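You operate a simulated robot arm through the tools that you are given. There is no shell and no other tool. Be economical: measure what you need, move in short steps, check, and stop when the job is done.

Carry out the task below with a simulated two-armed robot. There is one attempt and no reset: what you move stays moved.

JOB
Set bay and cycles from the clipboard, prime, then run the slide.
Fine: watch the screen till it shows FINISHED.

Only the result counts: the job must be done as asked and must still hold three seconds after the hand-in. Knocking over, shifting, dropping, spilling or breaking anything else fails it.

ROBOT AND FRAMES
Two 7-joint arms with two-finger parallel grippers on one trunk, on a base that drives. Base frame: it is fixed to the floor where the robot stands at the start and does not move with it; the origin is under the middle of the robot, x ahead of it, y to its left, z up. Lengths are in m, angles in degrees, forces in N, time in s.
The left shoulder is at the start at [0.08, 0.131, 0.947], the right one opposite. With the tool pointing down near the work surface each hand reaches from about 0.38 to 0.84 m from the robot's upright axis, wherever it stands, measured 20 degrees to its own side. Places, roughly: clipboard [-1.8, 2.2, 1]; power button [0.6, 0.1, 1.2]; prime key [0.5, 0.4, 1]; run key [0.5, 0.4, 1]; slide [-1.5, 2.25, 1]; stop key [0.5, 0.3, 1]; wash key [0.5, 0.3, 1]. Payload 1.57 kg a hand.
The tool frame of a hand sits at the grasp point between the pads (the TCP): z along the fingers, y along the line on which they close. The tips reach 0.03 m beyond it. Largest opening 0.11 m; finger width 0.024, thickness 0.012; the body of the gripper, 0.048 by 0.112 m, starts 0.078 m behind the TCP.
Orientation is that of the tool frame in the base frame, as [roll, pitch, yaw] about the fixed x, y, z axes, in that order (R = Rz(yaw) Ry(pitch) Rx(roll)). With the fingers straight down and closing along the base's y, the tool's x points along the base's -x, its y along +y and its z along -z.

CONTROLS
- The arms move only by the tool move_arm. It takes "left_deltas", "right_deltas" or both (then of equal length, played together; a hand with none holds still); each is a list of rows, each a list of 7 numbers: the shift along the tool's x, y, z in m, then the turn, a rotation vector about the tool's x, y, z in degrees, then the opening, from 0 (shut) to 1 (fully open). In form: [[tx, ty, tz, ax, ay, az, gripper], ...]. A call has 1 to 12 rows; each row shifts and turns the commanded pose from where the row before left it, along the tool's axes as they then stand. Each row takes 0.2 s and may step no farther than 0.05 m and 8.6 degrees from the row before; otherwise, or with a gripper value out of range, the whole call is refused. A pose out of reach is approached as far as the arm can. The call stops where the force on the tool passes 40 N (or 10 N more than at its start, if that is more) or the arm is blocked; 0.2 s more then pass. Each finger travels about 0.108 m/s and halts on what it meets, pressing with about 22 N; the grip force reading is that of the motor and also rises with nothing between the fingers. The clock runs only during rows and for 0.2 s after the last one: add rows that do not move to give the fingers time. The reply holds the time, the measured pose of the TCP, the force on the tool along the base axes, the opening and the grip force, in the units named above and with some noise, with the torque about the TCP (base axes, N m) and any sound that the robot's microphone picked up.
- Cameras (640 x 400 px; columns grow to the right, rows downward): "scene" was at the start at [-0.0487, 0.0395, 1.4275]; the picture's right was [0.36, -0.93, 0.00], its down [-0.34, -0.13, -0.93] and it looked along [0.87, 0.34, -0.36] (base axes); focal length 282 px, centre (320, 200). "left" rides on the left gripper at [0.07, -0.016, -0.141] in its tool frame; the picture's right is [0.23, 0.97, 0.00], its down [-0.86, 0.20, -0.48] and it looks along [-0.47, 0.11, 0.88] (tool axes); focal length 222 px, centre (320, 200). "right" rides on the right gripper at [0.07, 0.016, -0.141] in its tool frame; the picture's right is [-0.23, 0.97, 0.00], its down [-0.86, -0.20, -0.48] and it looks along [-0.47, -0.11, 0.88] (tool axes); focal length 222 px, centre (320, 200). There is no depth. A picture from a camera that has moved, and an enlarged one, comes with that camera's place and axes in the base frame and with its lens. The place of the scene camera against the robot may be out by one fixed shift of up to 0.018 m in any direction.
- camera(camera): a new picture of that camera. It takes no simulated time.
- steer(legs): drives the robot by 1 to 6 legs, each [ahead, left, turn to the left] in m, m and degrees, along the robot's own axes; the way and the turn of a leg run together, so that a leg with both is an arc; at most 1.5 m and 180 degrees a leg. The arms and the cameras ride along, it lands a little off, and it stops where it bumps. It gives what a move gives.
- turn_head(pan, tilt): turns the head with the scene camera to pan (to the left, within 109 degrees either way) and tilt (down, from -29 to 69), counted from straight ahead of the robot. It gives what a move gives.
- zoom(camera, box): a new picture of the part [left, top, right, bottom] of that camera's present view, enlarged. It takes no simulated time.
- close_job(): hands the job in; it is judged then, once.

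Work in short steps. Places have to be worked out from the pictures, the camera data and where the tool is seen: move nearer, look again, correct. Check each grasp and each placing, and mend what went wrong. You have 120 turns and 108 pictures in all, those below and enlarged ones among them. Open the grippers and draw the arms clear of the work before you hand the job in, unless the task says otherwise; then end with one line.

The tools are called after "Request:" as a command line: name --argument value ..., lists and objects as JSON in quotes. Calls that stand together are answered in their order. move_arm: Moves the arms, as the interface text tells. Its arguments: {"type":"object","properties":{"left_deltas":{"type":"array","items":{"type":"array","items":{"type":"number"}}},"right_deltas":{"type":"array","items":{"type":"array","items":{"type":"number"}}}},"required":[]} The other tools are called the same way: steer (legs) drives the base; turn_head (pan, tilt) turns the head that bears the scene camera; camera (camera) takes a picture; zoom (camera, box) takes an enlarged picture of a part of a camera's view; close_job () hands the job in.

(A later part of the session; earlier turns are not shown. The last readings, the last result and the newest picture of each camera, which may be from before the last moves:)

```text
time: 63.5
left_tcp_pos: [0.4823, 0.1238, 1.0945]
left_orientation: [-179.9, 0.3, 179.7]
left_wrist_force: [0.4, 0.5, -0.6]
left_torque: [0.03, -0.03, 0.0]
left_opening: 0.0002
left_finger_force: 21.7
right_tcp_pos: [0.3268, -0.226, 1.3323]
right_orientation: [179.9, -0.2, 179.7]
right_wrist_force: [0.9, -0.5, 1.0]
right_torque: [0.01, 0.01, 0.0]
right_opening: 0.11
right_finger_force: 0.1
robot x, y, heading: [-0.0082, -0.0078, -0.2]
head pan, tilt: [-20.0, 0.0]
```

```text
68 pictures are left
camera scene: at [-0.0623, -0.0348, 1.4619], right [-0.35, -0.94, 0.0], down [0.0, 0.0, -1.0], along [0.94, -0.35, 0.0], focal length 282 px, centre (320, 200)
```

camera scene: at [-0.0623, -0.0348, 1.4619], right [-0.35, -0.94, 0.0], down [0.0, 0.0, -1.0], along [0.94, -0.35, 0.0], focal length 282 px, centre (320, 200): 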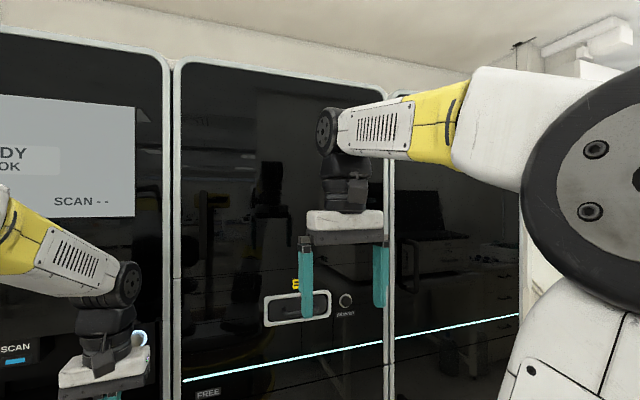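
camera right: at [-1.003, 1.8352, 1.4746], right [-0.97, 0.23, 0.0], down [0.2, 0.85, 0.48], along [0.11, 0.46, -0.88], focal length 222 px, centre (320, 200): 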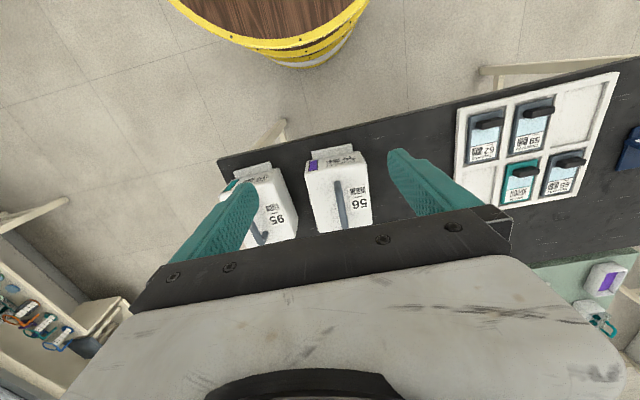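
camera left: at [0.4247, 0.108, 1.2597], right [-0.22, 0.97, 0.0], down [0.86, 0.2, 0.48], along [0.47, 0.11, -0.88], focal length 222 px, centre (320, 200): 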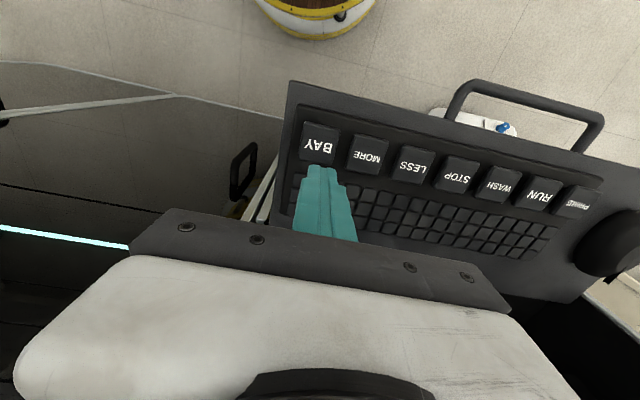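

Request:
turn_head --pan 15 --tilt 5

Request:
camera --camera "scene"

```text
time: 64.5
left_tcp_pos: [0.4818, 0.1241, 1.0942]
left_orientation: [-179.9, 0.3, 179.7]
left_wrist_force: [-0.7, -0.2, 0.0]
left_torque: [0.01, -0.01, -0.01]
left_opening: 0.0001
left_finger_force: 21.0
right_tcp_pos: [0.3264, -0.2263, 1.3317]
right_orientation: [-180.0, -0.1, 179.8]
right_wrist_force: [-0.3, 0.1, -0.4]
right_torque: [0.01, -0.02, -0.01]
right_opening: 0.1099
right_finger_force: 0.0
robot x, y, heading: [-0.0139, -0.0094, -0.1]
head pan, tilt: [15.0, 5.0]
```

```text
67 pictures are left
camera scene: at [-0.0579, 0.0196, 1.454], right [0.25, -0.97, 0.0], down [-0.08, -0.02, -1.0], along [0.96, 0.25, -0.09], focal length 282 px, centre (320, 200)
```

scene: 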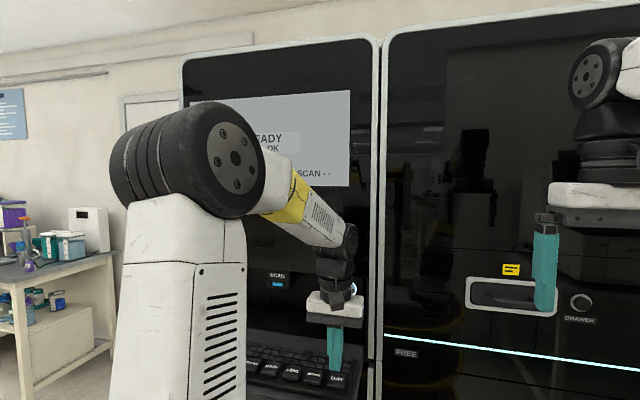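

The arm blocks the screen; I'll press MORE (y≈0.174), listening for clicks, and check the screen later.

Request:
move_arm --left_deltas '[[0, 0.049, 0, 0, 0, 0, 0], [0, 0, 0.013, 0, 0, 0, 0], [0, 0, 0.006, 0, 0, 0, 0], [0, 0, 0.003, 0, 0, 0, 0], [0, 0, 0.002, 0, 0, 0, 0]]'

```text
time: 65.7
left_tcp_pos: [0.4818, 0.1741, 1.0701]
left_orientation: [-180.0, 0.3, 179.7]
left_wrist_force: [-0.4, 0.4, 3.7]
left_torque: [0.04, 0.1, -0.02]
left_opening: 0.0
left_finger_force: 21.3
right_tcp_pos: [0.3263, -0.2266, 1.3327]
right_orientation: [179.9, -0.1, 179.8]
right_wrist_force: [0.4, 0.7, 0.2]
right_torque: [-0.01, -0.02, -0.01]
right_opening: 0.1101
right_finger_force: 0.1
robot x, y, heading: [-0.0094, -0.0071, -0.3]
head pan, tilt: [15.0, 5.0]
heard: click
```

One gentle click at 3.7 N. Two more MORE presses (for cycles 4), with release between.

Request:
move_arm --left_deltas '[[0, 0, -0.02, 0, 0, 0, 0], [0, 0, 0, 0, 0, 0, 0], [0, 0, 0.016, 0, 0, 0, 0], [0, 0, 0.004, 0, 0, 0, 0], [0, 0, 0, 0, 0, 0, 0]]'

Request:
move_arm --left_deltas '[[0, 0, -0.02, 0, 0, 0, 0], [0, 0, 0, 0, 0, 0, 0], [0, 0, 0.016, 0, 0, 0, 0], [0, 0, 0.004, 0, 0, 0, 0], [0, 0, 0, 0, 0, 0, 0]]'

Request:
move_arm --left_deltas '[[0, 0, -0.03, 0, 0, 0, 0], [0.02, 0.04, -0.02, 0, 0, 0, 0], [0.02, 0.04, -0.02, 0, 0, 0, 0], [0.02, 0.04, -0.02, 0, 0, 0, 0], [0.02, 0.04, -0.02, 0, 0, 0, 0], [0.02, 0.04, -0.02, 0, 0, 0, 0]]'

Request:
camera --camera "scene"

```text
time: 66.9
left_tcp_pos: [0.4838, 0.1748, 1.0708]
left_orientation: [-179.9, 0.3, 179.8]
left_wrist_force: [0.2, -1.1, 6.4]
left_torque: [0.04, 0.06, 0.04]
left_opening: 0.0
left_finger_force: 21.7
right_tcp_pos: [0.3257, -0.2261, 1.332]
right_orientation: [180.0, -0.1, 179.8]
right_wrist_force: [1.0, 0.9, -0.5]
right_torque: [0.0, -0.03, 0.02]
right_opening: 0.1101
right_finger_force: 0.1
robot x, y, heading: [-0.0125, -0.0081, -0.3]
head pan, tilt: [15.0, 5.0]
heard: click
```

```text
time: 68.1
left_tcp_pos: [0.4841, 0.174, 1.0716]
left_orientation: [-179.9, 0.3, 179.7]
left_wrist_force: [1.6, -0.2, 3.9]
left_torque: [-0.01, 0.04, 0.01]
left_opening: 0.0003
left_finger_force: 21.3
right_tcp_pos: [0.3265, -0.2264, 1.3322]
right_orientation: [-180.0, -0.1, 179.8]
right_wrist_force: [0.2, -0.2, 0.1]
right_torque: [0.0, 0.0, -0.02]
right_opening: 0.1101
right_finger_force: 0.0
robot x, y, heading: [-0.0127, -0.0079, -0.1]
head pan, tilt: [15.0, 5.0]
heard: click
```

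```text
time: 69.5
left_tcp_pos: [0.3809, 0.373, 1.1997]
left_orientation: [-180.0, 0.2, 179.7]
left_wrist_force: [-0.3, 0.0, -0.7]
left_torque: [0.05, 0.01, 0.01]
left_opening: 0.0004
left_finger_force: 21.5
right_tcp_pos: [0.3275, -0.2267, 1.3327]
right_orientation: [180.0, 0.0, 179.8]
right_wrist_force: [1.0, -0.4, 0.2]
right_torque: [0.03, 0.04, -0.04]
right_opening: 0.1103
right_finger_force: 0.1
robot x, y, heading: [-0.0127, -0.0121, -0.3]
head pan, tilt: [15.0, 5.0]
```

```text
66 pictures are left
camera scene: at [-0.0578, 0.0195, 1.454], right [0.25, -0.97, 0.0], down [-0.08, -0.02, -1.0], along [0.96, 0.25, -0.09], focal length 282 px, centre (320, 200)
```

scene: 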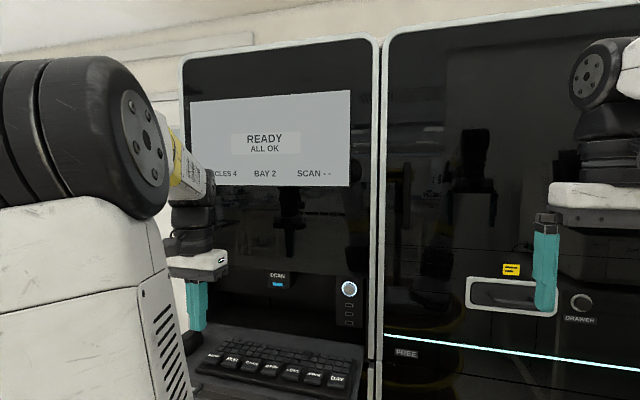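

Screen confirms CYCLES 4, BAY 2. Next I'll look in the drawer for slide 26: DRAWER button triangulates to (0.636, -0.372, 1.188). I'll back off 0.1 m and turn the right hand to point forward.

Request:
steer --legs '[[-0.1, 0, 0]]'

Request:
move_arm --right_deltas '[[-0.04, -0.02, 0, 0, 0, 0, 0], [-0.04, -0.02, 0, 0, 0, 0, 0], [-0.04, -0.02, 0, 0, 0, 0, 0], [-0.04, -0.02, 0, 0, 0, 0, 0]]'

Request:
move_arm --right_deltas '[[0, 0, 0, 0, -7.5, 0, 0], [0, 0, 0, 0, -7.5, 0, 0], [0, 0, 0, 0, -7.5, 0, 0], [0, 0, 0, 0, -7.5, 0, 0], [0, 0, 0, 0, -7.5, 0, 0], [0, 0, 0, 0, -7.5, 0, 0], [0, 0, 0, 0, -7.5, 0, 0], [0, 0, 0, 0, -7.5, 0, 0], [0, 0, 0, 0, -7.5, 0, 0], [0, 0, 0, 0, -7.5, 0, 0], [0, 0, 0, 0, -7.5, 0, 0], [0, 0, 0, 0, -7.5, 0, 0]]'

Request:
turn_head --pan -25 --tilt 20

Request:
camera --camera "scene"

```text
time: 70.7
left_tcp_pos: [0.2841, 0.3757, 1.1983]
left_orientation: [-179.9, 0.3, 179.7]
left_wrist_force: [0.8, -0.5, -0.4]
left_torque: [0.01, -0.02, -0.02]
left_opening: 0.0
left_finger_force: 21.8
right_tcp_pos: [0.2287, -0.2263, 1.3307]
right_orientation: [-179.9, -0.1, 179.7]
right_wrist_force: [0.4, 0.7, 0.5]
right_torque: [0.04, 0.03, -0.01]
right_opening: 0.1099
right_finger_force: 0.2
robot x, y, heading: [-0.1094, -0.0088, -0.0]
head pan, tilt: [15.0, 5.0]
```

```text
time: 71.7
left_tcp_pos: [0.2832, 0.3743, 1.1997]
left_orientation: [-179.9, 0.3, 179.7]
left_wrist_force: [-0.4, 0.4, -0.3]
left_torque: [0.0, -0.05, 0.04]
left_opening: 0.0
left_finger_force: 21.1
right_tcp_pos: [0.3853, -0.306, 1.3322]
right_orientation: [-179.9, 0.0, 179.9]
right_wrist_force: [0.5, -1.7, 0.0]
right_torque: [-0.01, -0.06, -0.02]
right_opening: 0.0001
right_finger_force: 21.4
robot x, y, heading: [-0.1088, -0.009, -0.2]
head pan, tilt: [15.0, 5.0]
```

```text
time: 74.3
left_tcp_pos: [0.2815, 0.3745, 1.2002]
left_orientation: [-180.0, 0.2, 179.7]
left_wrist_force: [-1.1, 0.2, -0.2]
left_torque: [-0.02, 0.0, -0.04]
left_opening: 0.0001
left_finger_force: 21.9
right_tcp_pos: [0.3876, -0.3067, 1.3318]
right_orientation: [144.8, 90.0, 144.7]
right_wrist_force: [0.4, 0.0, 0.2]
right_torque: [0.0, 0.01, 0.01]
right_opening: 0.0
right_finger_force: 21.4
robot x, y, heading: [-0.1077, -0.0069, -0.2]
head pan, tilt: [15.0, 5.0]
```

```text
time: 75.3
left_tcp_pos: [0.2835, 0.3741, 1.1994]
left_orientation: [180.0, 0.2, 179.7]
left_wrist_force: [0.4, -0.7, 0.8]
left_torque: [0.01, 0.01, 0.01]
left_opening: 0.0
left_finger_force: 21.3
right_tcp_pos: [0.3882, -0.3066, 1.3315]
right_orientation: [-168.3, 89.9, -168.5]
right_wrist_force: [0.3, -0.5, -0.3]
right_torque: [0.01, 0.03, -0.01]
right_opening: 0.0
right_finger_force: 21.6
robot x, y, heading: [-0.1085, -0.0114, -0.3]
head pan, tilt: [-25.0, 20.0]
```

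```text
65 pictures are left
camera scene: at [-0.1612, -0.043, 1.4297], right [-0.43, -0.91, 0.0], down [-0.31, 0.15, -0.94], along [0.85, -0.4, -0.34], focal length 282 px, centre (320, 200)
```

scene: 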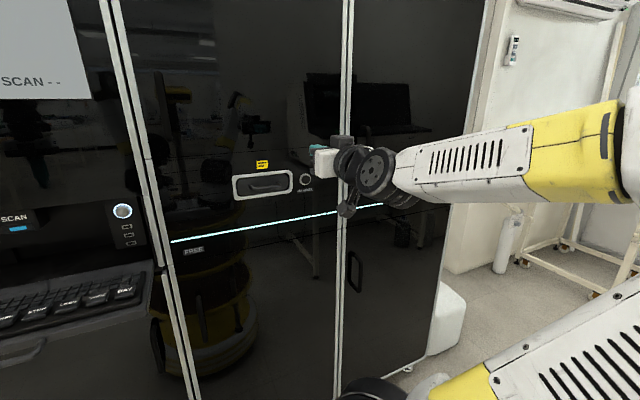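

Hand now points forward. I'll move it to in front of the DRAWER button and look.

Request:
move_arm --right_deltas '[[0.0286, -0.013, 0.0284, 0, 0, 0, 0], [0.0286, -0.013, 0.0284, 0, 0, 0, 0], [0.0286, -0.013, 0.0284, 0, 0, 0, 0], [0.0286, -0.013, 0.0284, 0, 0, 0, 0], [0.0286, -0.013, 0.0284, 0, 0, 0, 0], [0, 0, 0, 0, 0, 0, 0]]'

Request:
camera --camera "right"

Request:
zoom --camera "scene" --box '[210, 120, 370, 240]'

```text
time: 76.8
left_tcp_pos: [0.2828, 0.3742, 1.2001]
left_orientation: [-179.9, 0.4, 179.7]
left_wrist_force: [-0.5, -0.1, -0.2]
left_torque: [-0.01, -0.02, -0.02]
left_opening: 0.0002
left_finger_force: 21.2
right_tcp_pos: [0.5307, -0.3712, 1.1873]
right_orientation: [-150.5, 90.0, -150.7]
right_wrist_force: [0.0, 0.0, 0.3]
right_torque: [-0.02, 0.03, 0.02]
right_opening: 0.0
right_finger_force: 21.3
robot x, y, heading: [-0.1131, -0.0059, -0.1]
head pan, tilt: [-25.0, 20.0]
```

```text
64 pictures are left
camera right: at [0.3885, -0.3553, 1.1182], right [0.0, 0.97, 0.23], down [-0.48, -0.2, 0.86], along [0.88, -0.11, 0.46], focal length 222 px, centre (320, 200)
```

right: 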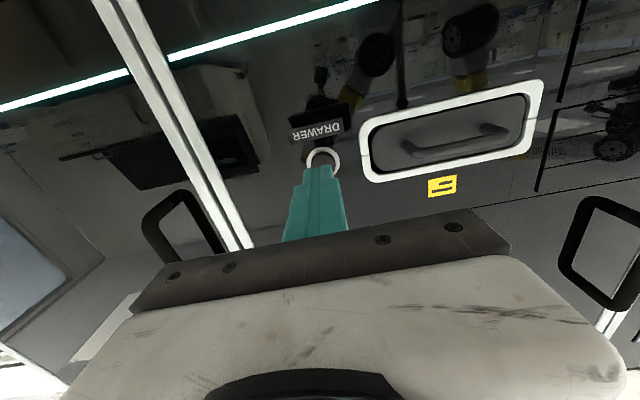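

```text
3.33 times, centred on (290, 180) of scene
camera zoom: at [-0.1612, -0.0431, 1.4297], right [-0.43, -0.9, 0.0], down [-0.31, 0.15, -0.94], along [0.85, -0.4, -0.34], focal length 941 px, centre (420, 267)
```

zoom: 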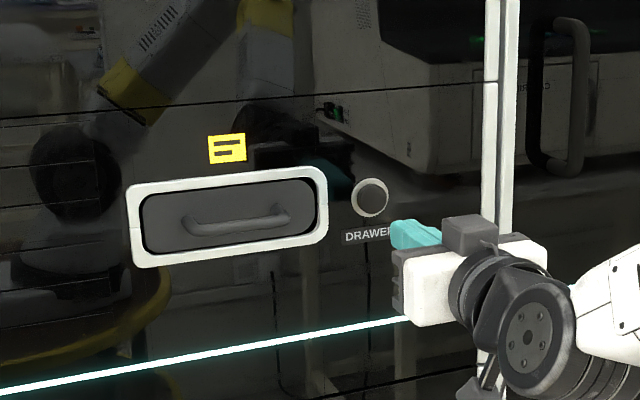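

Button seen at (0.636, -0.372, ~1.197). I'll raise 7 mm and advance until contact.

Request:
move_arm --right_deltas '[[-0.008, 0, 0.03, 0, 0, 0, 0], [0, 0, 0.025, 0, 0, 0, 0], [0, 0, 0.008, 0, 0, 0, 0], [0, 0, 0.006, 0, 0, 0, 0], [0, 0, 0.004, 0, 0, 0, 0], [0, 0, 0.004, 0, 0, 0, 0]]'

```text
time: 78.0
left_tcp_pos: [0.2821, 0.374, 1.1994]
left_orientation: [-179.9, 0.2, 179.6]
left_wrist_force: [-0.7, 0.3, 0.3]
left_torque: [0.0, -0.02, -0.03]
left_opening: 0.0001
left_finger_force: 21.2
right_tcp_pos: [0.5981, -0.3714, 1.1959]
right_orientation: [-154.0, 89.8, -154.2]
right_wrist_force: [-26.6, 3.0, 5.9]
right_torque: [0.15, -0.28, 0.12]
right_opening: 0.0001
right_finger_force: 21.5
robot x, y, heading: [-0.1105, -0.0093, -0.1]
head pan, tilt: [-25.0, 20.0]
heard: click
stopped in row 6 (right hand): the force on the tool passed its limit at 49 N (the readings are from after the stop); the commanded pose is now the measured one
```

Click heard. I'll back the hand off and look at the drawer.

Request:
move_arm --right_deltas '[[0, 0, -0.04, 0, 0, 0, 0], [0, 0, -0.04, 0, 0, 0, 0], [0, 0, 0, 0, 0, 0, 0], [0, 0, 0, 0, 0, 0, 0], [0, 0, 0, 0, 0, 0, 0]]'

Request:
camera --camera "scene"

```text
time: 79.2
left_tcp_pos: [0.2832, 0.3744, 1.1984]
left_orientation: [-179.9, 0.3, 179.7]
left_wrist_force: [-0.1, 0.4, -0.3]
left_torque: [0.01, 0.0, -0.03]
left_opening: 0.0003
left_finger_force: 21.5
right_tcp_pos: [0.5188, -0.3724, 1.1941]
right_orientation: [-174.8, 89.7, -175.0]
right_wrist_force: [0.2, 0.3, -0.9]
right_torque: [-0.02, 0.01, 0.01]
right_opening: 0.0001
right_finger_force: 20.7
robot x, y, heading: [-0.1085, -0.0114, -0.2]
head pan, tilt: [-25.0, 20.0]
```

```text
62 pictures are left
camera scene: at [-0.1617, -0.043, 1.4297], right [-0.43, -0.9, 0.0], down [-0.31, 0.15, -0.94], along [0.85, -0.4, -0.34], focal length 282 px, centre (320, 200)
```

scene: 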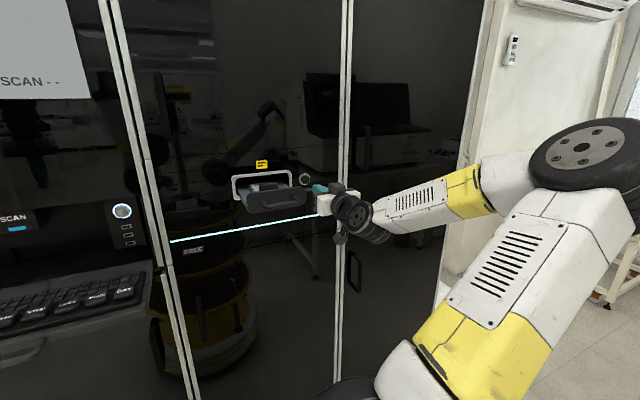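

The drawer motors out. Zooming in on it.

Request:
zoom --camera "scene" --box '[220, 150, 340, 230]'

```text
5.00 times, centred on (280, 190) of scene
camera zoom: at [-0.1617, -0.043, 1.4297], right [-0.43, -0.9, 0.0], down [-0.31, 0.15, -0.94], along [0.85, -0.4, -0.34], focal length 1412 px, centre (520, 250)
```

zoom: 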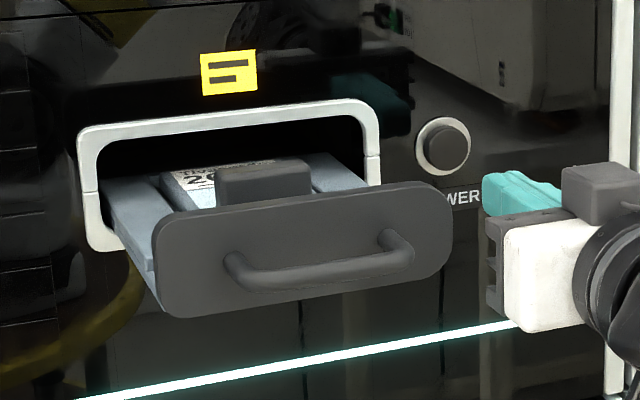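

A slide starting "2…" sits in the drawer. I'll let the drawer come fully out, then look again.

Request:
move_arm --right_deltas '[[0, -0.03, -0.03, 0, 0, 0, 0], [0, -0.03, -0.03, 0, 0, 0, 0], [0, -0.03, -0.03, 0, 0, 0, 0], [0, -0.03, -0.03, 0, 0, 0, 0], [0, 0, 0, 0, 0, 0, 0], [0, 0, 0, 0, 0, 0, 0]]'

Request:
turn_head --pan -25 --tilt 10

Request:
zoom --camera "scene" --box '[200, 180, 360, 300]'

```text
time: 80.6
left_tcp_pos: [0.2833, 0.3725, 1.1994]
left_orientation: [-179.8, 0.2, 179.7]
left_wrist_force: [-0.7, 1.5, -0.3]
left_torque: [-0.03, 0.0, 0.04]
left_opening: 0.0001
left_finger_force: 20.9
right_tcp_pos: [0.4006, -0.4933, 1.1982]
right_orientation: [-174.2, 89.7, -174.4]
right_wrist_force: [0.0, -1.0, -0.4]
right_torque: [-0.01, -0.06, -0.03]
right_opening: 0.0001
right_finger_force: 22.0
robot x, y, heading: [-0.1048, -0.0108, -0.3]
head pan, tilt: [-25.0, 20.0]
```

```text
time: 81.3
left_tcp_pos: [0.2818, 0.3731, 1.2006]
left_orientation: [-180.0, 0.2, 179.8]
left_wrist_force: [0.6, -0.1, 0.1]
left_torque: [0.02, 0.01, 0.02]
left_opening: 0.0001
left_finger_force: 21.7
right_tcp_pos: [0.3994, -0.4922, 1.1975]
right_orientation: [-175.5, 89.8, -175.7]
right_wrist_force: [0.2, -0.5, -0.1]
right_torque: [0.0, -0.04, 0.02]
right_opening: 0.0
right_finger_force: 21.1
robot x, y, heading: [-0.1106, -0.0088, -0.3]
head pan, tilt: [-25.0, 10.0]
```

```text
3.33 times, centred on (280, 240) of scene
camera zoom: at [-0.1619, -0.043, 1.4459], right [-0.43, -0.9, 0.0], down [-0.16, 0.07, -0.98], along [0.89, -0.42, -0.17], focal length 941 px, centre (453, 67)
```

zoom: 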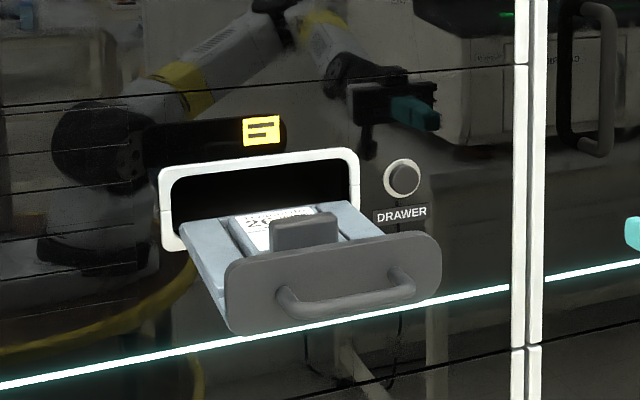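

Request:
turn_head --pan -25 --tilt 20

Request:
zoom --camera "scene" --box '[230, 170, 330, 235]'

```text
time: 82.0
left_tcp_pos: [0.2837, 0.3743, 1.1983]
left_orientation: [-179.9, 0.2, 179.8]
left_wrist_force: [0.6, -0.3, -0.5]
left_torque: [0.02, -0.01, -0.01]
left_opening: 0.0002
left_finger_force: 21.6
right_tcp_pos: [0.3994, -0.4915, 1.1978]
right_orientation: [-175.7, 89.7, -175.6]
right_wrist_force: [-0.6, 0.2, 0.2]
right_torque: [-0.01, -0.02, -0.02]
right_opening: 0.0002
right_finger_force: 21.6
robot x, y, heading: [-0.1116, -0.0102, -0.4]
head pan, tilt: [-25.0, 20.0]
```

```text
6.15 times, centred on (280, 202) of scene
camera zoom: at [-0.1618, -0.0431, 1.4297], right [-0.43, -0.9, 0.0], down [-0.31, 0.15, -0.94], along [0.85, -0.4, -0.34], focal length 1738 px, centre (566, 185)
```

zoom: 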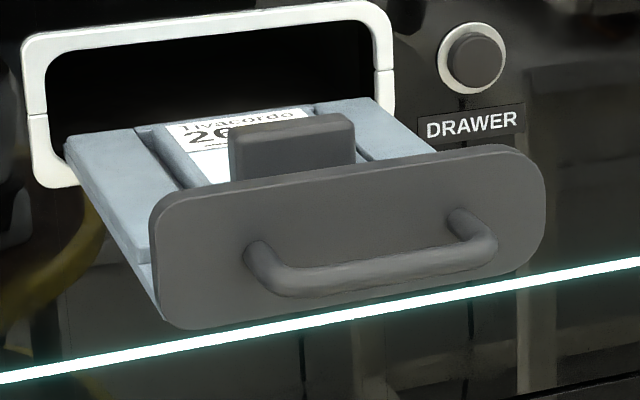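

It reads 26, already in the drawer, but the screen shows SCAN "--", so it likely must be scanned. I'll turn the right hand to point down again, above the drawer, to see it.

Request:
move_arm --right_deltas '[[-0.04, 0, 0, 0, 0, 0, 0.5], [-0.04, 0, 0, 0, 0, 0, 1], [-0.04, 0, 0, 0, 0, 0, 1], [-0.03, 0, 0, 0, 0, 0, 1]]'

Request:
move_arm --right_deltas '[[0, 0, 0, 0, 7.5, 0, 1], [0, 0, 0, 0, 7.5, 0, 1], [0, 0, 0, 0, 7.5, 0, 1], [0, 0, 0, 0, 7.5, 0, 1], [0, 0, 0, 0, 7.5, 0, 1], [0, 0, 0, 0, 7.5, 0, 1], [0, 0, 0, 0, 7.5, 0, 1], [0, 0, 0, 0, 7.5, 0, 1], [0, 0, 0, 0, 7.5, 0, 1], [0, 0, 0, 0, 7.5, 0, 1], [0, 0, 0, 0, 7.5, 0, 1], [0, 0, 0, 0, 7.5, 0, 1]]'

Request:
move_arm --right_deltas '[[-0.018, 0.045, 0, 0, 0, 0, 1], [-0.018, 0.045, 0, 0, 0, 0, 1], [-0.018, 0.045, 0, 0, 0, 0, 1], [-0.018, 0.045, 0, 0, 0, 0, 1], [-0.018, 0.045, 0, 0, 0, 0, 1], [0, 0.02, 0, 0, 0, 0, 1]]'

Request:
camera --camera "right"

Request:
camera --camera "scene"

```text
time: 83.0
left_tcp_pos: [0.2837, 0.3729, 1.1996]
left_orientation: [-179.9, 0.3, 179.7]
left_wrist_force: [0.2, 0.2, -0.5]
left_torque: [-0.05, 0.0, 0.0]
left_opening: 0.0
left_finger_force: 21.3
right_tcp_pos: [0.4001, -0.4927, 1.3457]
right_orientation: [171.5, 89.6, 171.3]
right_wrist_force: [0.5, -0.3, -0.3]
right_torque: [0.01, 0.02, 0.0]
right_opening: 0.1101
right_finger_force: 0.1
robot x, y, heading: [-0.1091, -0.0108, -0.4]
head pan, tilt: [-25.0, 20.0]
```

```text
time: 85.6
left_tcp_pos: [0.2833, 0.3733, 1.2009]
left_orientation: [-180.0, 0.3, 179.7]
left_wrist_force: [-0.1, -0.5, -0.7]
left_torque: [0.02, 0.0, 0.0]
left_opening: 0.0001
left_finger_force: 21.3
right_tcp_pos: [0.3917, -0.4871, 1.3371]
right_orientation: [-179.9, -0.2, 179.8]
right_wrist_force: [0.5, -1.5, -0.8]
right_torque: [0.04, 0.02, 0.02]
right_opening: 0.11
right_finger_force: 0.1
right hand out of reach, approached as far as the arm can: row 12
robot x, y, heading: [-0.105, -0.0111, -0.3]
head pan, tilt: [-25.0, 20.0]
```

```text
time: 87.0
left_tcp_pos: [0.2834, 0.3744, 1.1997]
left_orientation: [180.0, 0.3, 179.8]
left_wrist_force: [-0.5, 0.3, 0.0]
left_torque: [0.02, 0.02, 0.02]
left_opening: 0.0
left_finger_force: 21.2
right_tcp_pos: [0.4317, -0.255, 1.3042]
right_orientation: [179.9, -0.3, 179.8]
right_wrist_force: [0.6, 0.4, -0.1]
right_torque: [0.04, 0.0, 0.01]
right_opening: 0.1097
right_finger_force: 0.1
right hand out of reach, approached as far as the arm can: row 2, 3, 4, 5, 6
robot x, y, heading: [-0.1098, -0.0063, -0.1]
head pan, tilt: [-25.0, 20.0]
```

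```text
58 pictures are left
camera right: at [0.3626, -0.2406, 1.4464], right [0.23, 0.97, 0.0], down [0.86, -0.2, 0.47], along [0.46, -0.11, -0.88], focal length 222 px, centre (320, 200)
```

right: 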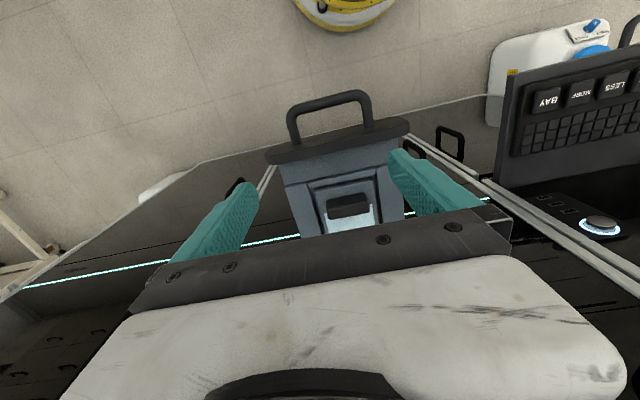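

```text
57 pictures are left
camera scene: at [-0.1616, -0.0433, 1.4297], right [-0.43, -0.9, 0.0], down [-0.31, 0.15, -0.94], along [0.85, -0.4, -0.34], focal length 282 px, centre (320, 200)
```

scene: 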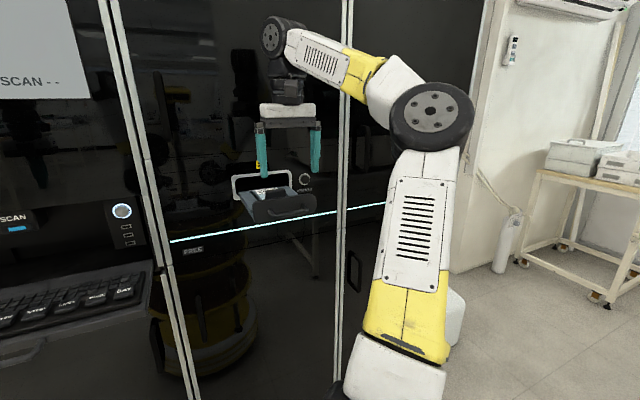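

Slide grip block is at about (0.504, -0.235, top ~1.21). The arm is near its reach limit up here, so I'll drive 0.08 m ahead and look again.

Request:
steer --legs '[[0.08, 0, 0]]'

Request:
camera --camera "right"

```text
time: 88.1
left_tcp_pos: [0.3626, 0.3732, 1.1996]
left_orientation: [-179.8, 0.2, 179.8]
left_wrist_force: [-0.4, 0.0, 0.5]
left_torque: [0.01, -0.02, 0.01]
left_opening: 0.0001
left_finger_force: 21.5
right_tcp_pos: [0.5111, -0.2554, 1.305]
right_orientation: [-180.0, -0.4, 179.8]
right_wrist_force: [-0.6, -0.1, -0.3]
right_torque: [0.0, -0.02, 0.01]
right_opening: 0.1101
right_finger_force: 0.1
robot x, y, heading: [-0.0262, -0.0096, -0.5]
head pan, tilt: [-25.0, 20.0]
```

```text
56 pictures are left
camera right: at [0.4426, -0.2409, 1.4467], right [0.23, 0.97, 0.0], down [0.86, -0.2, 0.47], along [0.46, -0.11, -0.88], focal length 222 px, centre (320, 200)
```

right: 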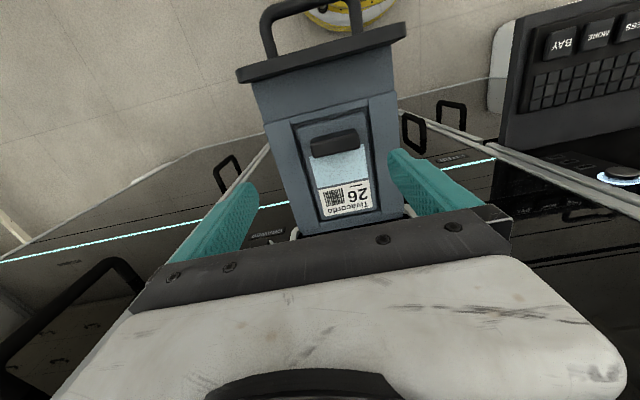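

Slide 26 confirmed. Block centre ≈(0.502, -0.240). I'll part-close to 0.075 m and descend to just above it, then look.

Request:
move_arm --right_deltas '[[0.009, 0.015, 0.025, 0, 0, 0, 0.7], [0, 0, 0.03, 0, 0, 0, 0.7], [0, 0, 0, 0, 0, 0, 0.7]]'

Request:
camera --camera "right"

Request:
zoom --camera "scene" --box '[210, 110, 350, 230]'

```text
time: 88.9
left_tcp_pos: [0.3627, 0.3727, 1.2005]
left_orientation: [-179.9, 0.4, 179.7]
left_wrist_force: [-0.3, 0.1, 0.5]
left_torque: [0.0, 0.01, -0.03]
left_opening: 0.0
left_finger_force: 21.4
right_tcp_pos: [0.5011, -0.2415, 1.2514]
right_orientation: [180.0, -0.3, 179.7]
right_wrist_force: [0.7, -0.4, 0.8]
right_torque: [0.03, -0.02, 0.03]
right_opening: 0.0771
right_finger_force: 0.0
robot x, y, heading: [-0.0311, -0.0117, -0.3]
head pan, tilt: [-25.0, 20.0]
```

```text
55 pictures are left
camera right: at [0.4332, -0.2254, 1.3926], right [0.23, 0.97, 0.0], down [0.86, -0.2, 0.47], along [0.46, -0.11, -0.88], focal length 222 px, centre (320, 200)
```

right: 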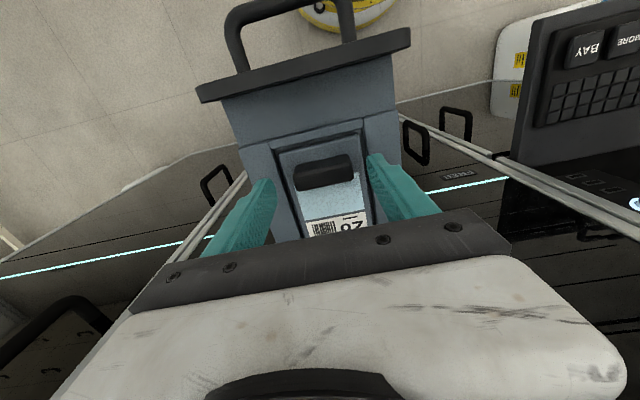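

```text
3.33 times, centred on (280, 170) of scene
camera zoom: at [-0.0815, -0.0433, 1.4297], right [-0.43, -0.9, 0.0], down [-0.31, 0.15, -0.94], along [0.85, -0.4, -0.34], focal length 941 px, centre (453, 300)
```

zoom: 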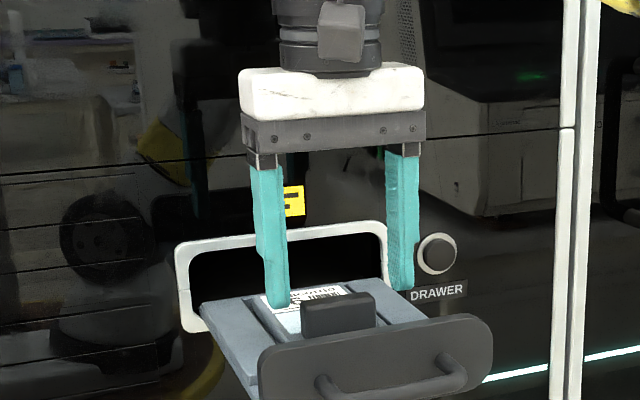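

Fingers straddle the block well. I'll descend 26 mm in small steps.

Request:
move_arm --right_deltas '[[-0.002, 0, 0.012, 0, 0, 0, 0.7], [0, 0, 0.008, 0, 0, 0, 0.7], [0, 0, 0.006, 0, 0, 0, 0.7], [0, 0, 0, 0, 0, 0, 0.7]]'

Request:
zoom --camera "scene" --box '[210, 130, 350, 240]'

```text
time: 89.9
left_tcp_pos: [0.3639, 0.3743, 1.1993]
left_orientation: [-179.9, 0.3, 179.7]
left_wrist_force: [-0.1, 0.5, 0.1]
left_torque: [0.02, 0.01, -0.01]
left_opening: 0.0
left_finger_force: 21.6
right_tcp_pos: [0.5038, -0.2407, 1.2235]
right_orientation: [-180.0, -0.2, 179.8]
right_wrist_force: [0.0, 0.0, 9.6]
right_torque: [0.38, -0.04, 0.0]
right_opening: 0.0766
right_finger_force: 0.1
robot x, y, heading: [-0.0324, -0.0157, -0.0]
head pan, tilt: [-25.0, 20.0]
```

```text
3.64 times, centred on (280, 185) of scene
camera zoom: at [-0.0818, -0.0433, 1.4297], right [-0.43, -0.9, 0.0], down [-0.31, 0.15, -0.94], along [0.85, -0.4, -0.34], focal length 1027 px, centre (466, 254)
```

zoom: 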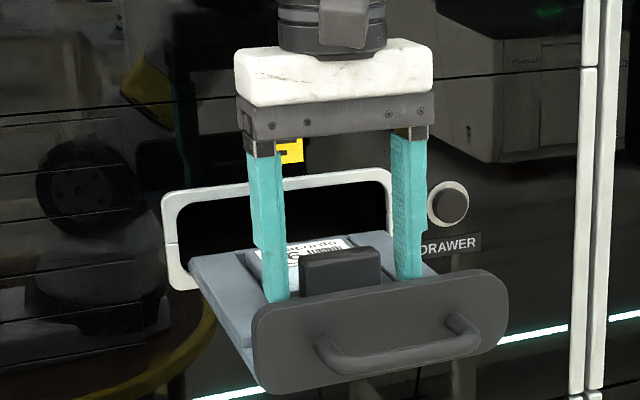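

Touching the tray lightly. I'll lift 3 mm and close on the block.

Request:
move_arm --right_deltas '[[0, 0, -0.003, 0, 0, 0, 0.7], [0, 0, 0, 0, 0, 0, 0.2], [0, 0, 0, 0, 0, 0, 0.2], [0, 0, 0, 0, 0, 0, 0.2], [0, 0, 0, 0, 0, 0, 0.2]]'

Request:
move_arm --right_deltas '[[0, 0, -0.01, 0, 0, 0, 0.2], [0, 0, -0.03, 0, 0, 0, 0.2], [0, 0, -0.03, 0, 0, 0, 0.2]]'

Request:
camera --camera "scene"

Request:
camera --camera "right"

```text
time: 91.1
left_tcp_pos: [0.363, 0.3742, 1.2001]
left_orientation: [-179.8, 0.3, 179.6]
left_wrist_force: [0.3, 0.7, 0.3]
left_torque: [-0.01, 0.03, 0.01]
left_opening: 0.0001
left_finger_force: 21.2
right_tcp_pos: [0.5044, -0.2407, 1.2259]
right_orientation: [-180.0, -0.3, 179.9]
right_wrist_force: [-0.4, 0.5, 0.7]
right_torque: [0.0, 0.03, -0.04]
right_opening: 0.0512
right_finger_force: 21.8
robot x, y, heading: [-0.0349, -0.0123, -0.4]
head pan, tilt: [-25.0, 20.0]
```

```text
time: 91.9
left_tcp_pos: [0.3637, 0.3732, 1.2012]
left_orientation: [-179.9, 0.3, 179.7]
left_wrist_force: [-0.3, 0.5, -0.9]
left_torque: [0.03, 0.01, 0.0]
left_opening: 0.0
left_finger_force: 20.9
right_tcp_pos: [0.5055, -0.2401, 1.2965]
right_orientation: [180.0, -0.3, 179.8]
right_wrist_force: [-0.6, 0.0, -0.1]
right_torque: [0.03, 0.01, 0.0]
right_opening: 0.0222
right_finger_force: 0.1
robot x, y, heading: [-0.0299, -0.0157, -0.5]
head pan, tilt: [-25.0, 20.0]
```

```text
52 pictures are left
camera scene: at [-0.0815, -0.0435, 1.4297], right [-0.43, -0.9, 0.0], down [-0.31, 0.15, -0.94], along [0.85, -0.4, -0.34], focal length 282 px, centre (320, 200)
```

scene: 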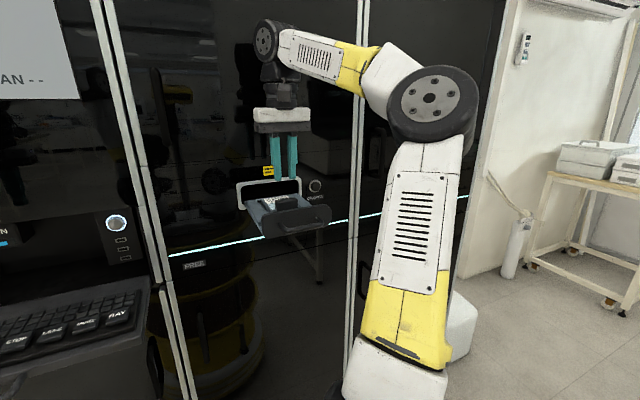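

```text
51 pictures are left
camera right: at [0.4361, -0.2252, 1.4385], right [0.23, 0.97, 0.0], down [0.86, -0.2, 0.47], along [0.46, -0.11, -0.88], focal length 222 px, centre (320, 200)
```

right: 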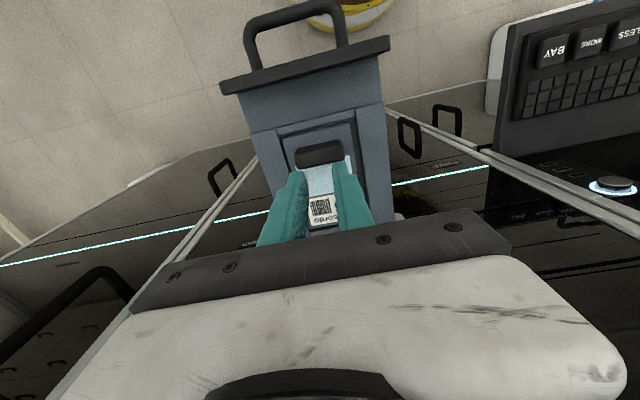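

The grip slipped off: the slide stayed. I'll retry: reopen, descend again with narrower opening, close fully, and lift slowly watching force.

Request:
move_arm --right_deltas '[[0.003, 0, 0, 0, 0, 0, 0.6], [0, 0, 0.03, 0, 0, 0, 0.6], [0, 0, 0.03, 0, 0, 0, 0.6], [0, 0, 0.008, 0, 0, 0, 0.6], [0, 0, 0.006, 0, 0, 0, 0.6]]'

Request:
camera --camera "right"

```text
time: 93.1
left_tcp_pos: [0.363, 0.3742, 1.1999]
left_orientation: [-179.9, 0.3, 179.7]
left_wrist_force: [-0.5, 0.1, 0.1]
left_torque: [-0.01, 0.0, -0.03]
left_opening: 0.0
left_finger_force: 21.3
right_tcp_pos: [0.5025, -0.2424, 1.2234]
right_orientation: [-179.9, -0.1, 179.8]
right_wrist_force: [1.3, -3.3, 18.1]
right_torque: [0.02, -0.09, 0.07]
right_opening: 0.0659
right_finger_force: 0.1
robot x, y, heading: [-0.029, -0.0092, 0.1]
head pan, tilt: [-25.0, 20.0]
```

```text
50 pictures are left
camera right: at [0.4316, -0.2262, 1.3656], right [0.23, 0.97, 0.0], down [0.86, -0.2, 0.48], along [0.46, -0.11, -0.88], focal length 222 px, centre (320, 200)
```

right: 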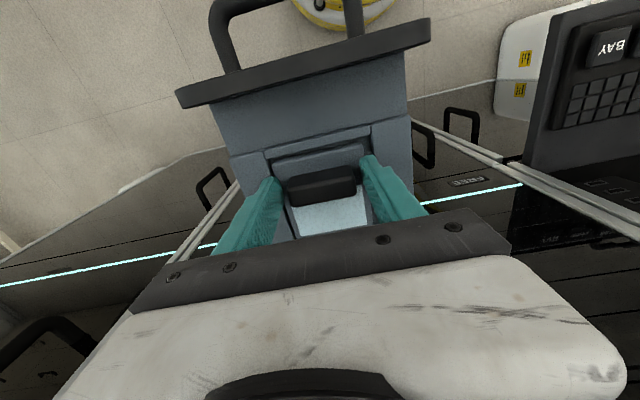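

The fingertips land on the slot's rim. I'll lift 3 mm, close on the block to see alignment, open slightly (0.055) so fingers fit inside the rim, then go deeper.

Request:
move_arm --right_deltas '[[0, 0, -0.005, 0, 0, 0, 0.6], [0, 0, 0, 0, 0, 0, 0.3], [0, 0, 0, 0, 0, 0, 0.3], [0, 0, 0, 0, 0, 0, 0.495], [0, 0, 0, 0, 0, 0, 0.495], [0, 0, 0.005, 0, 0, 0, 0.495], [0, 0, 0.004, 0, 0, 0, 0.495], [0, 0, 0.003, 0, 0, 0, 0.495]]'

```text
time: 94.7
left_tcp_pos: [0.3626, 0.3747, 1.1992]
left_orientation: [-179.9, 0.3, 179.7]
left_wrist_force: [0.1, -0.2, 0.7]
left_torque: [0.01, -0.02, -0.01]
left_opening: 0.0001
left_finger_force: 20.8
right_tcp_pos: [0.5016, -0.2409, 1.2252]
right_orientation: [-179.8, 0.2, 179.8]
right_wrist_force: [-0.8, -1.1, 8.1]
right_torque: [0.19, 0.03, 0.0]
right_opening: 0.0544
right_finger_force: 0.0
robot x, y, heading: [-0.0282, -0.01, -0.1]
head pan, tilt: [-25.0, 20.0]
stopped in row 7 (right hand): the force on the tool passed its limit at 49 N (the readings are from after the stop); the commanded pose is now the measured one
```

I'll grip at this height with full closing and lift slowly, reading the force.

Request:
move_arm --right_deltas '[[0, 0, -0.001, 0, 0, 0, 0.495], [0, 0, 0, 0, 0, 0, 0], [0, 0, 0, 0, 0, 0, 0], [0, 0, 0, 0, 0, 0, 0], [0, 0, 0, 0, 0, 0, 0]]'

Request:
move_arm --right_deltas '[[0, 0, -0.003, 0, 0, 0, 0], [0, 0, -0.003, 0, 0, 0, 0]]'

Request:
camera --camera "right"

```text
time: 95.9
left_tcp_pos: [0.364, 0.3727, 1.2]
left_orientation: [-179.9, 0.3, 179.7]
left_wrist_force: [0.1, -0.2, 0.0]
left_torque: [-0.02, 0.01, -0.02]
left_opening: 0.0
left_finger_force: 21.0
right_tcp_pos: [0.5028, -0.2411, 1.2244]
right_orientation: [-179.8, 0.1, 179.8]
right_wrist_force: [-0.3, -0.5, 0.1]
right_torque: [0.05, -0.02, 0.01]
right_opening: 0.0512
right_finger_force: 21.8
robot x, y, heading: [-0.032, -0.0067, -0.4]
head pan, tilt: [-25.0, 20.0]
```

```text
time: 96.5
left_tcp_pos: [0.3624, 0.3741, 1.1989]
left_orientation: [-179.9, 0.3, 179.8]
left_wrist_force: [-0.3, -0.8, 0.1]
left_torque: [0.04, -0.03, -0.03]
left_opening: 0.0
left_finger_force: 21.7
right_tcp_pos: [0.5034, -0.2414, 1.2295]
right_orientation: [-179.9, 0.1, 179.8]
right_wrist_force: [0.1, 0.6, -0.1]
right_torque: [-0.01, 0.05, 0.01]
right_opening: 0.0513
right_finger_force: 21.9
robot x, y, heading: [-0.0317, -0.0089, -0.3]
head pan, tilt: [-25.0, 20.0]
```

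```text
49 pictures are left
camera right: at [0.4323, -0.2253, 1.3707], right [0.23, 0.97, 0.0], down [0.85, -0.2, 0.48], along [0.47, -0.11, -0.88], focal length 222 px, centre (320, 200)
```

right: 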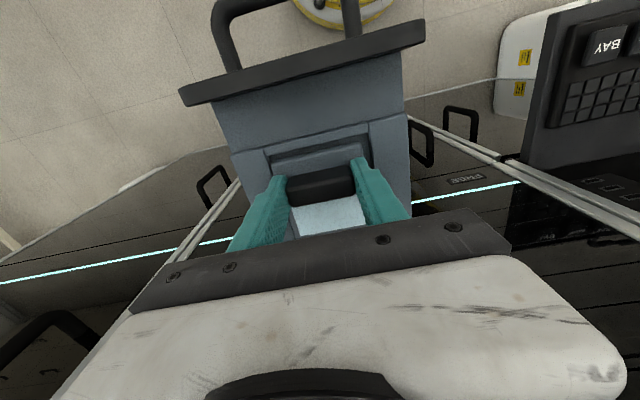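

Still gripped with no load. Continue lifting slowly.

Request:
move_arm --right_deltas '[[0, 0, -0.004, 0, 0, 0, 0], [0, 0, -0.004, 0, 0, 0, 0], [0, 0, -0.004, 0, 0, 0, 0], [0, 0, -0.004, 0, 0, 0, 0], [0, 0, -0.004, 0, 0, 0, 0]]'

Request:
zoom --camera "scene" --box '[210, 130, 350, 240]'

```text
time: 97.7
left_tcp_pos: [0.3637, 0.3749, 1.1995]
left_orientation: [-180.0, 0.3, 179.7]
left_wrist_force: [0.0, -0.1, -0.6]
left_torque: [0.01, 0.02, 0.01]
left_opening: 0.0
left_finger_force: 20.7
right_tcp_pos: [0.5013, -0.2421, 1.2515]
right_orientation: [-179.8, 0.1, 179.8]
right_wrist_force: [-0.1, 0.6, -0.1]
right_torque: [0.0, 0.04, 0.0]
right_opening: 0.0509
right_finger_force: 22.0
robot x, y, heading: [-0.0302, -0.0131, -0.2]
head pan, tilt: [-25.0, 20.0]
```

```text
3.64 times, centred on (280, 185) of scene
camera zoom: at [-0.0814, -0.0434, 1.4297], right [-0.43, -0.9, 0.0], down [-0.31, 0.15, -0.94], along [0.85, -0.4, -0.34], focal length 1027 px, centre (466, 254)
```

zoom: 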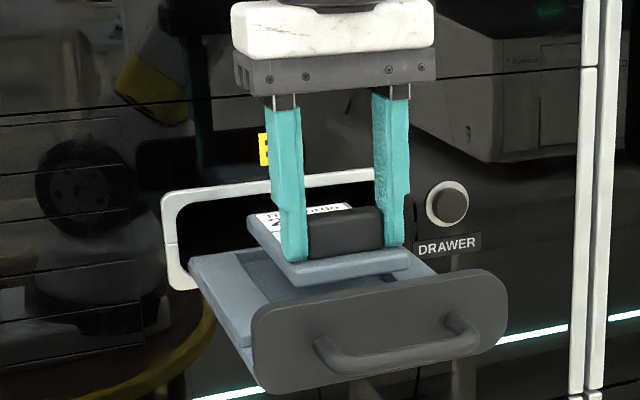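

Slide 26 is lifted. I'll raise it, back off slightly and shift the robot left toward the scanner (window ≈(0.70, 0.347, 1.14)).

Request:
move_arm --right_deltas '[[0, 0, -0.01, 0, 0, 0, 0], [0, 0, -0.012, 0, 0, 0, 0], [0, 0, -0.012, 0, 0, 0, 0], [0.01, 0, -0.012, 0, 0, 0, 0], [0.015, 0, 0, 0, 0, 0, 0], [0.015, 0, 0, 0, 0, 0, 0]]'

Request:
steer --legs '[[-0.08, 0, 0], [0, 0.5, 0]]'

Request:
turn_head --pan -5 --tilt 20

Request:
camera --camera "scene"

```text
time: 99.1
left_tcp_pos: [0.3623, 0.3731, 1.1993]
left_orientation: [-179.9, 0.3, 179.7]
left_wrist_force: [0.8, 1.0, 0.4]
left_torque: [-0.02, 0.01, 0.0]
left_opening: 0.0
left_finger_force: 21.5
right_tcp_pos: [0.4622, -0.2414, 1.2957]
right_orientation: [-179.8, 0.0, 179.7]
right_wrist_force: [0.5, -0.4, -0.1]
right_torque: [0.0, 0.07, 0.0]
right_opening: 0.0512
right_finger_force: 22.3
robot x, y, heading: [-0.032, -0.0065, -0.3]
head pan, tilt: [-25.0, 20.0]
```

```text
time: 102.7
left_tcp_pos: [0.2811, 0.8796, 1.1993]
left_orientation: [-179.8, 0.3, -179.9]
left_wrist_force: [0.9, -0.7, 0.1]
left_torque: [0.01, 0.01, 0.02]
left_opening: 0.0
left_finger_force: 22.0
right_tcp_pos: [0.3848, 0.2655, 1.2956]
right_orientation: [-179.9, 0.0, -179.8]
right_wrist_force: [-0.7, -0.7, -0.6]
right_torque: [-0.02, 0.03, -0.01]
right_opening: 0.0515
right_finger_force: 22.2
robot x, y, heading: [-0.1116, 0.4915, 0.1]
head pan, tilt: [-25.0, 20.0]
```

```text
time: 103.5
left_tcp_pos: [0.2816, 0.88, 1.1989]
left_orientation: [-179.9, 0.3, -179.9]
left_wrist_force: [0.9, -0.5, -0.6]
left_torque: [-0.03, -0.02, 0.02]
left_opening: 0.0
left_finger_force: 21.5
right_tcp_pos: [0.385, 0.2655, 1.295]
right_orientation: [-179.9, 0.1, -179.8]
right_wrist_force: [0.3, -0.6, -1.3]
right_torque: [0.02, 0.04, 0.0]
right_opening: 0.0512
right_finger_force: 22.0
robot x, y, heading: [-0.1083, 0.4922, 0.5]
head pan, tilt: [-5.0, 20.0]
```

```text
47 pictures are left
camera scene: at [-0.1524, 0.4908, 1.4297], right [-0.09, -1.0, 0.0], down [-0.34, 0.03, -0.94], along [0.94, -0.08, -0.34], focal length 282 px, centre (320, 200)
```

scene: 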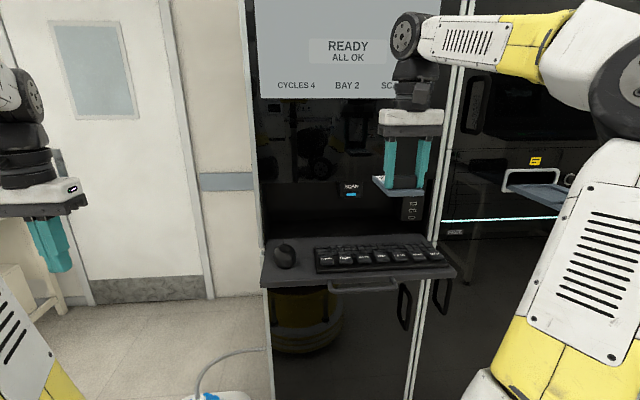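

Request:
zoom --camera "scene" --box '[300, 150, 460, 260]'

```text
3.64 times, centred on (380, 205) of scene
camera zoom: at [-0.1524, 0.4908, 1.4297], right [-0.09, -1.0, 0.0], down [-0.34, 0.03, -0.94], along [0.94, -0.08, -0.34], focal length 1027 px, centre (102, 182)
```

zoom: 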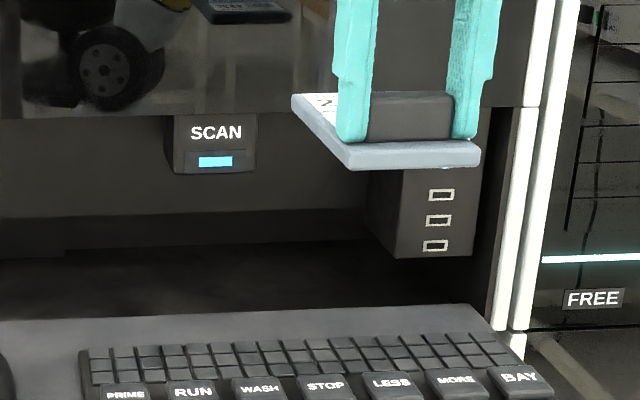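

Refined scanner position: front at (0.65, 0.33, 1.157). I'll bring the slide, label up, just below and in front of the scanner.

Request:
move_arm --right_deltas '[[-0.029, 0.011, 0.026, 0, 0, 0, 0], [-0.029, 0.011, 0.026, 0, 0, 0, 0], [-0.029, 0.011, 0.026, 0, 0, 0, 0], [-0.029, 0.011, 0.026, 0, 0, 0, 0], [-0.029, 0.011, 0.026, 0, 0, 0, 0], [-0.029, 0.011, 0.026, 0, 0, 0, 0], [0, 0, 0, 0, 0, 0, 0]]'

Request:
camera --camera "scene"

Request:
zoom --camera "scene" --box '[300, 150, 460, 260]'

```text
time: 105.1
left_tcp_pos: [0.2826, 0.879, 1.1998]
left_orientation: [-180.0, 0.2, -179.8]
left_wrist_force: [-0.2, 0.0, -0.1]
left_torque: [0.03, 0.01, 0.0]
left_opening: 0.0001
left_finger_force: 21.5
right_tcp_pos: [0.4605, 0.2694, 1.1699]
right_orientation: [-180.0, 0.1, -179.8]
right_wrist_force: [0.4, 0.9, -1.3]
right_torque: [0.05, -0.01, -0.01]
right_opening: 0.0514
right_finger_force: 22.2
right hand out of reach, approached as far as the arm can: row 3, 4, 5, 6
robot x, y, heading: [-0.1106, 0.4939, 0.3]
head pan, tilt: [-5.0, 20.0]
```

```text
45 pictures are left
camera scene: at [-0.1522, 0.4905, 1.4297], right [-0.08, -1.0, 0.0], down [-0.34, 0.03, -0.94], along [0.94, -0.08, -0.34], focal length 282 px, centre (320, 200)
```

scene: 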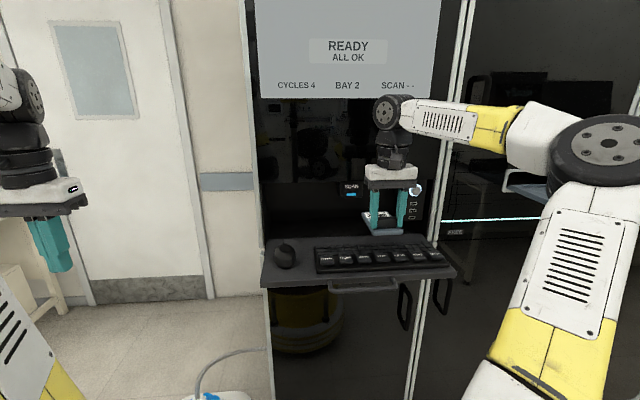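

```text
3.64 times, centred on (380, 205) of scene
camera zoom: at [-0.1522, 0.4905, 1.4297], right [-0.08, -1.0, 0.0], down [-0.34, 0.03, -0.94], along [0.94, -0.08, -0.34], focal length 1027 px, centre (102, 182)
```

zoom: 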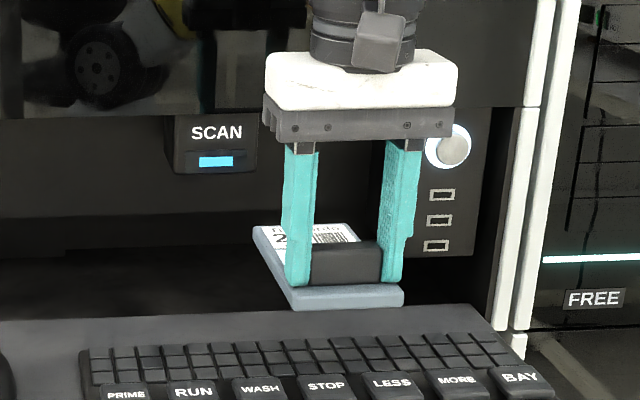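

Arm reach ran out; I'll drive the base 0.09 m ahead and 0.05 left to bring the slide under the scanner.

Request:
steer --legs '[[0.09, 0.055, 0]]'

Request:
camera --camera "scene"

```text
time: 106.3
left_tcp_pos: [0.3699, 0.9358, 1.1999]
left_orientation: [-179.9, 0.4, -179.9]
left_wrist_force: [0.5, -0.2, -0.2]
left_torque: [0.02, 0.03, 0.03]
left_opening: 0.0
left_finger_force: 21.0
right_tcp_pos: [0.5515, 0.3247, 1.1691]
right_orientation: [-179.9, 0.2, -179.8]
right_wrist_force: [-0.2, -0.5, -0.7]
right_torque: [0.03, -0.01, -0.03]
right_opening: 0.0514
right_finger_force: 21.8
robot x, y, heading: [-0.0185, 0.5481, 0.3]
head pan, tilt: [-5.0, 20.0]
```

```text
43 pictures are left
camera scene: at [-0.0632, 0.5461, 1.4297], right [-0.08, -1.0, 0.0], down [-0.34, 0.03, -0.94], along [0.94, -0.08, -0.34], focal length 282 px, centre (320, 200)
```

scene: 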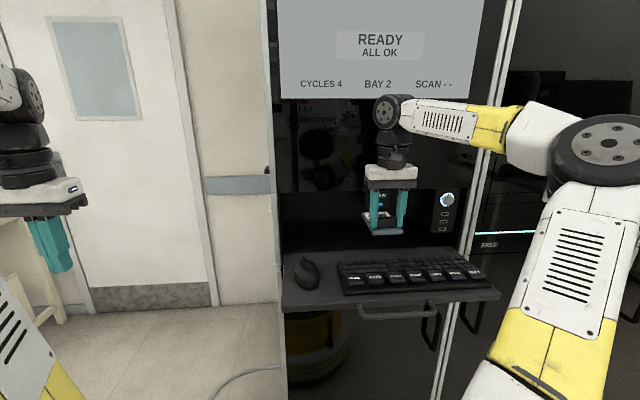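

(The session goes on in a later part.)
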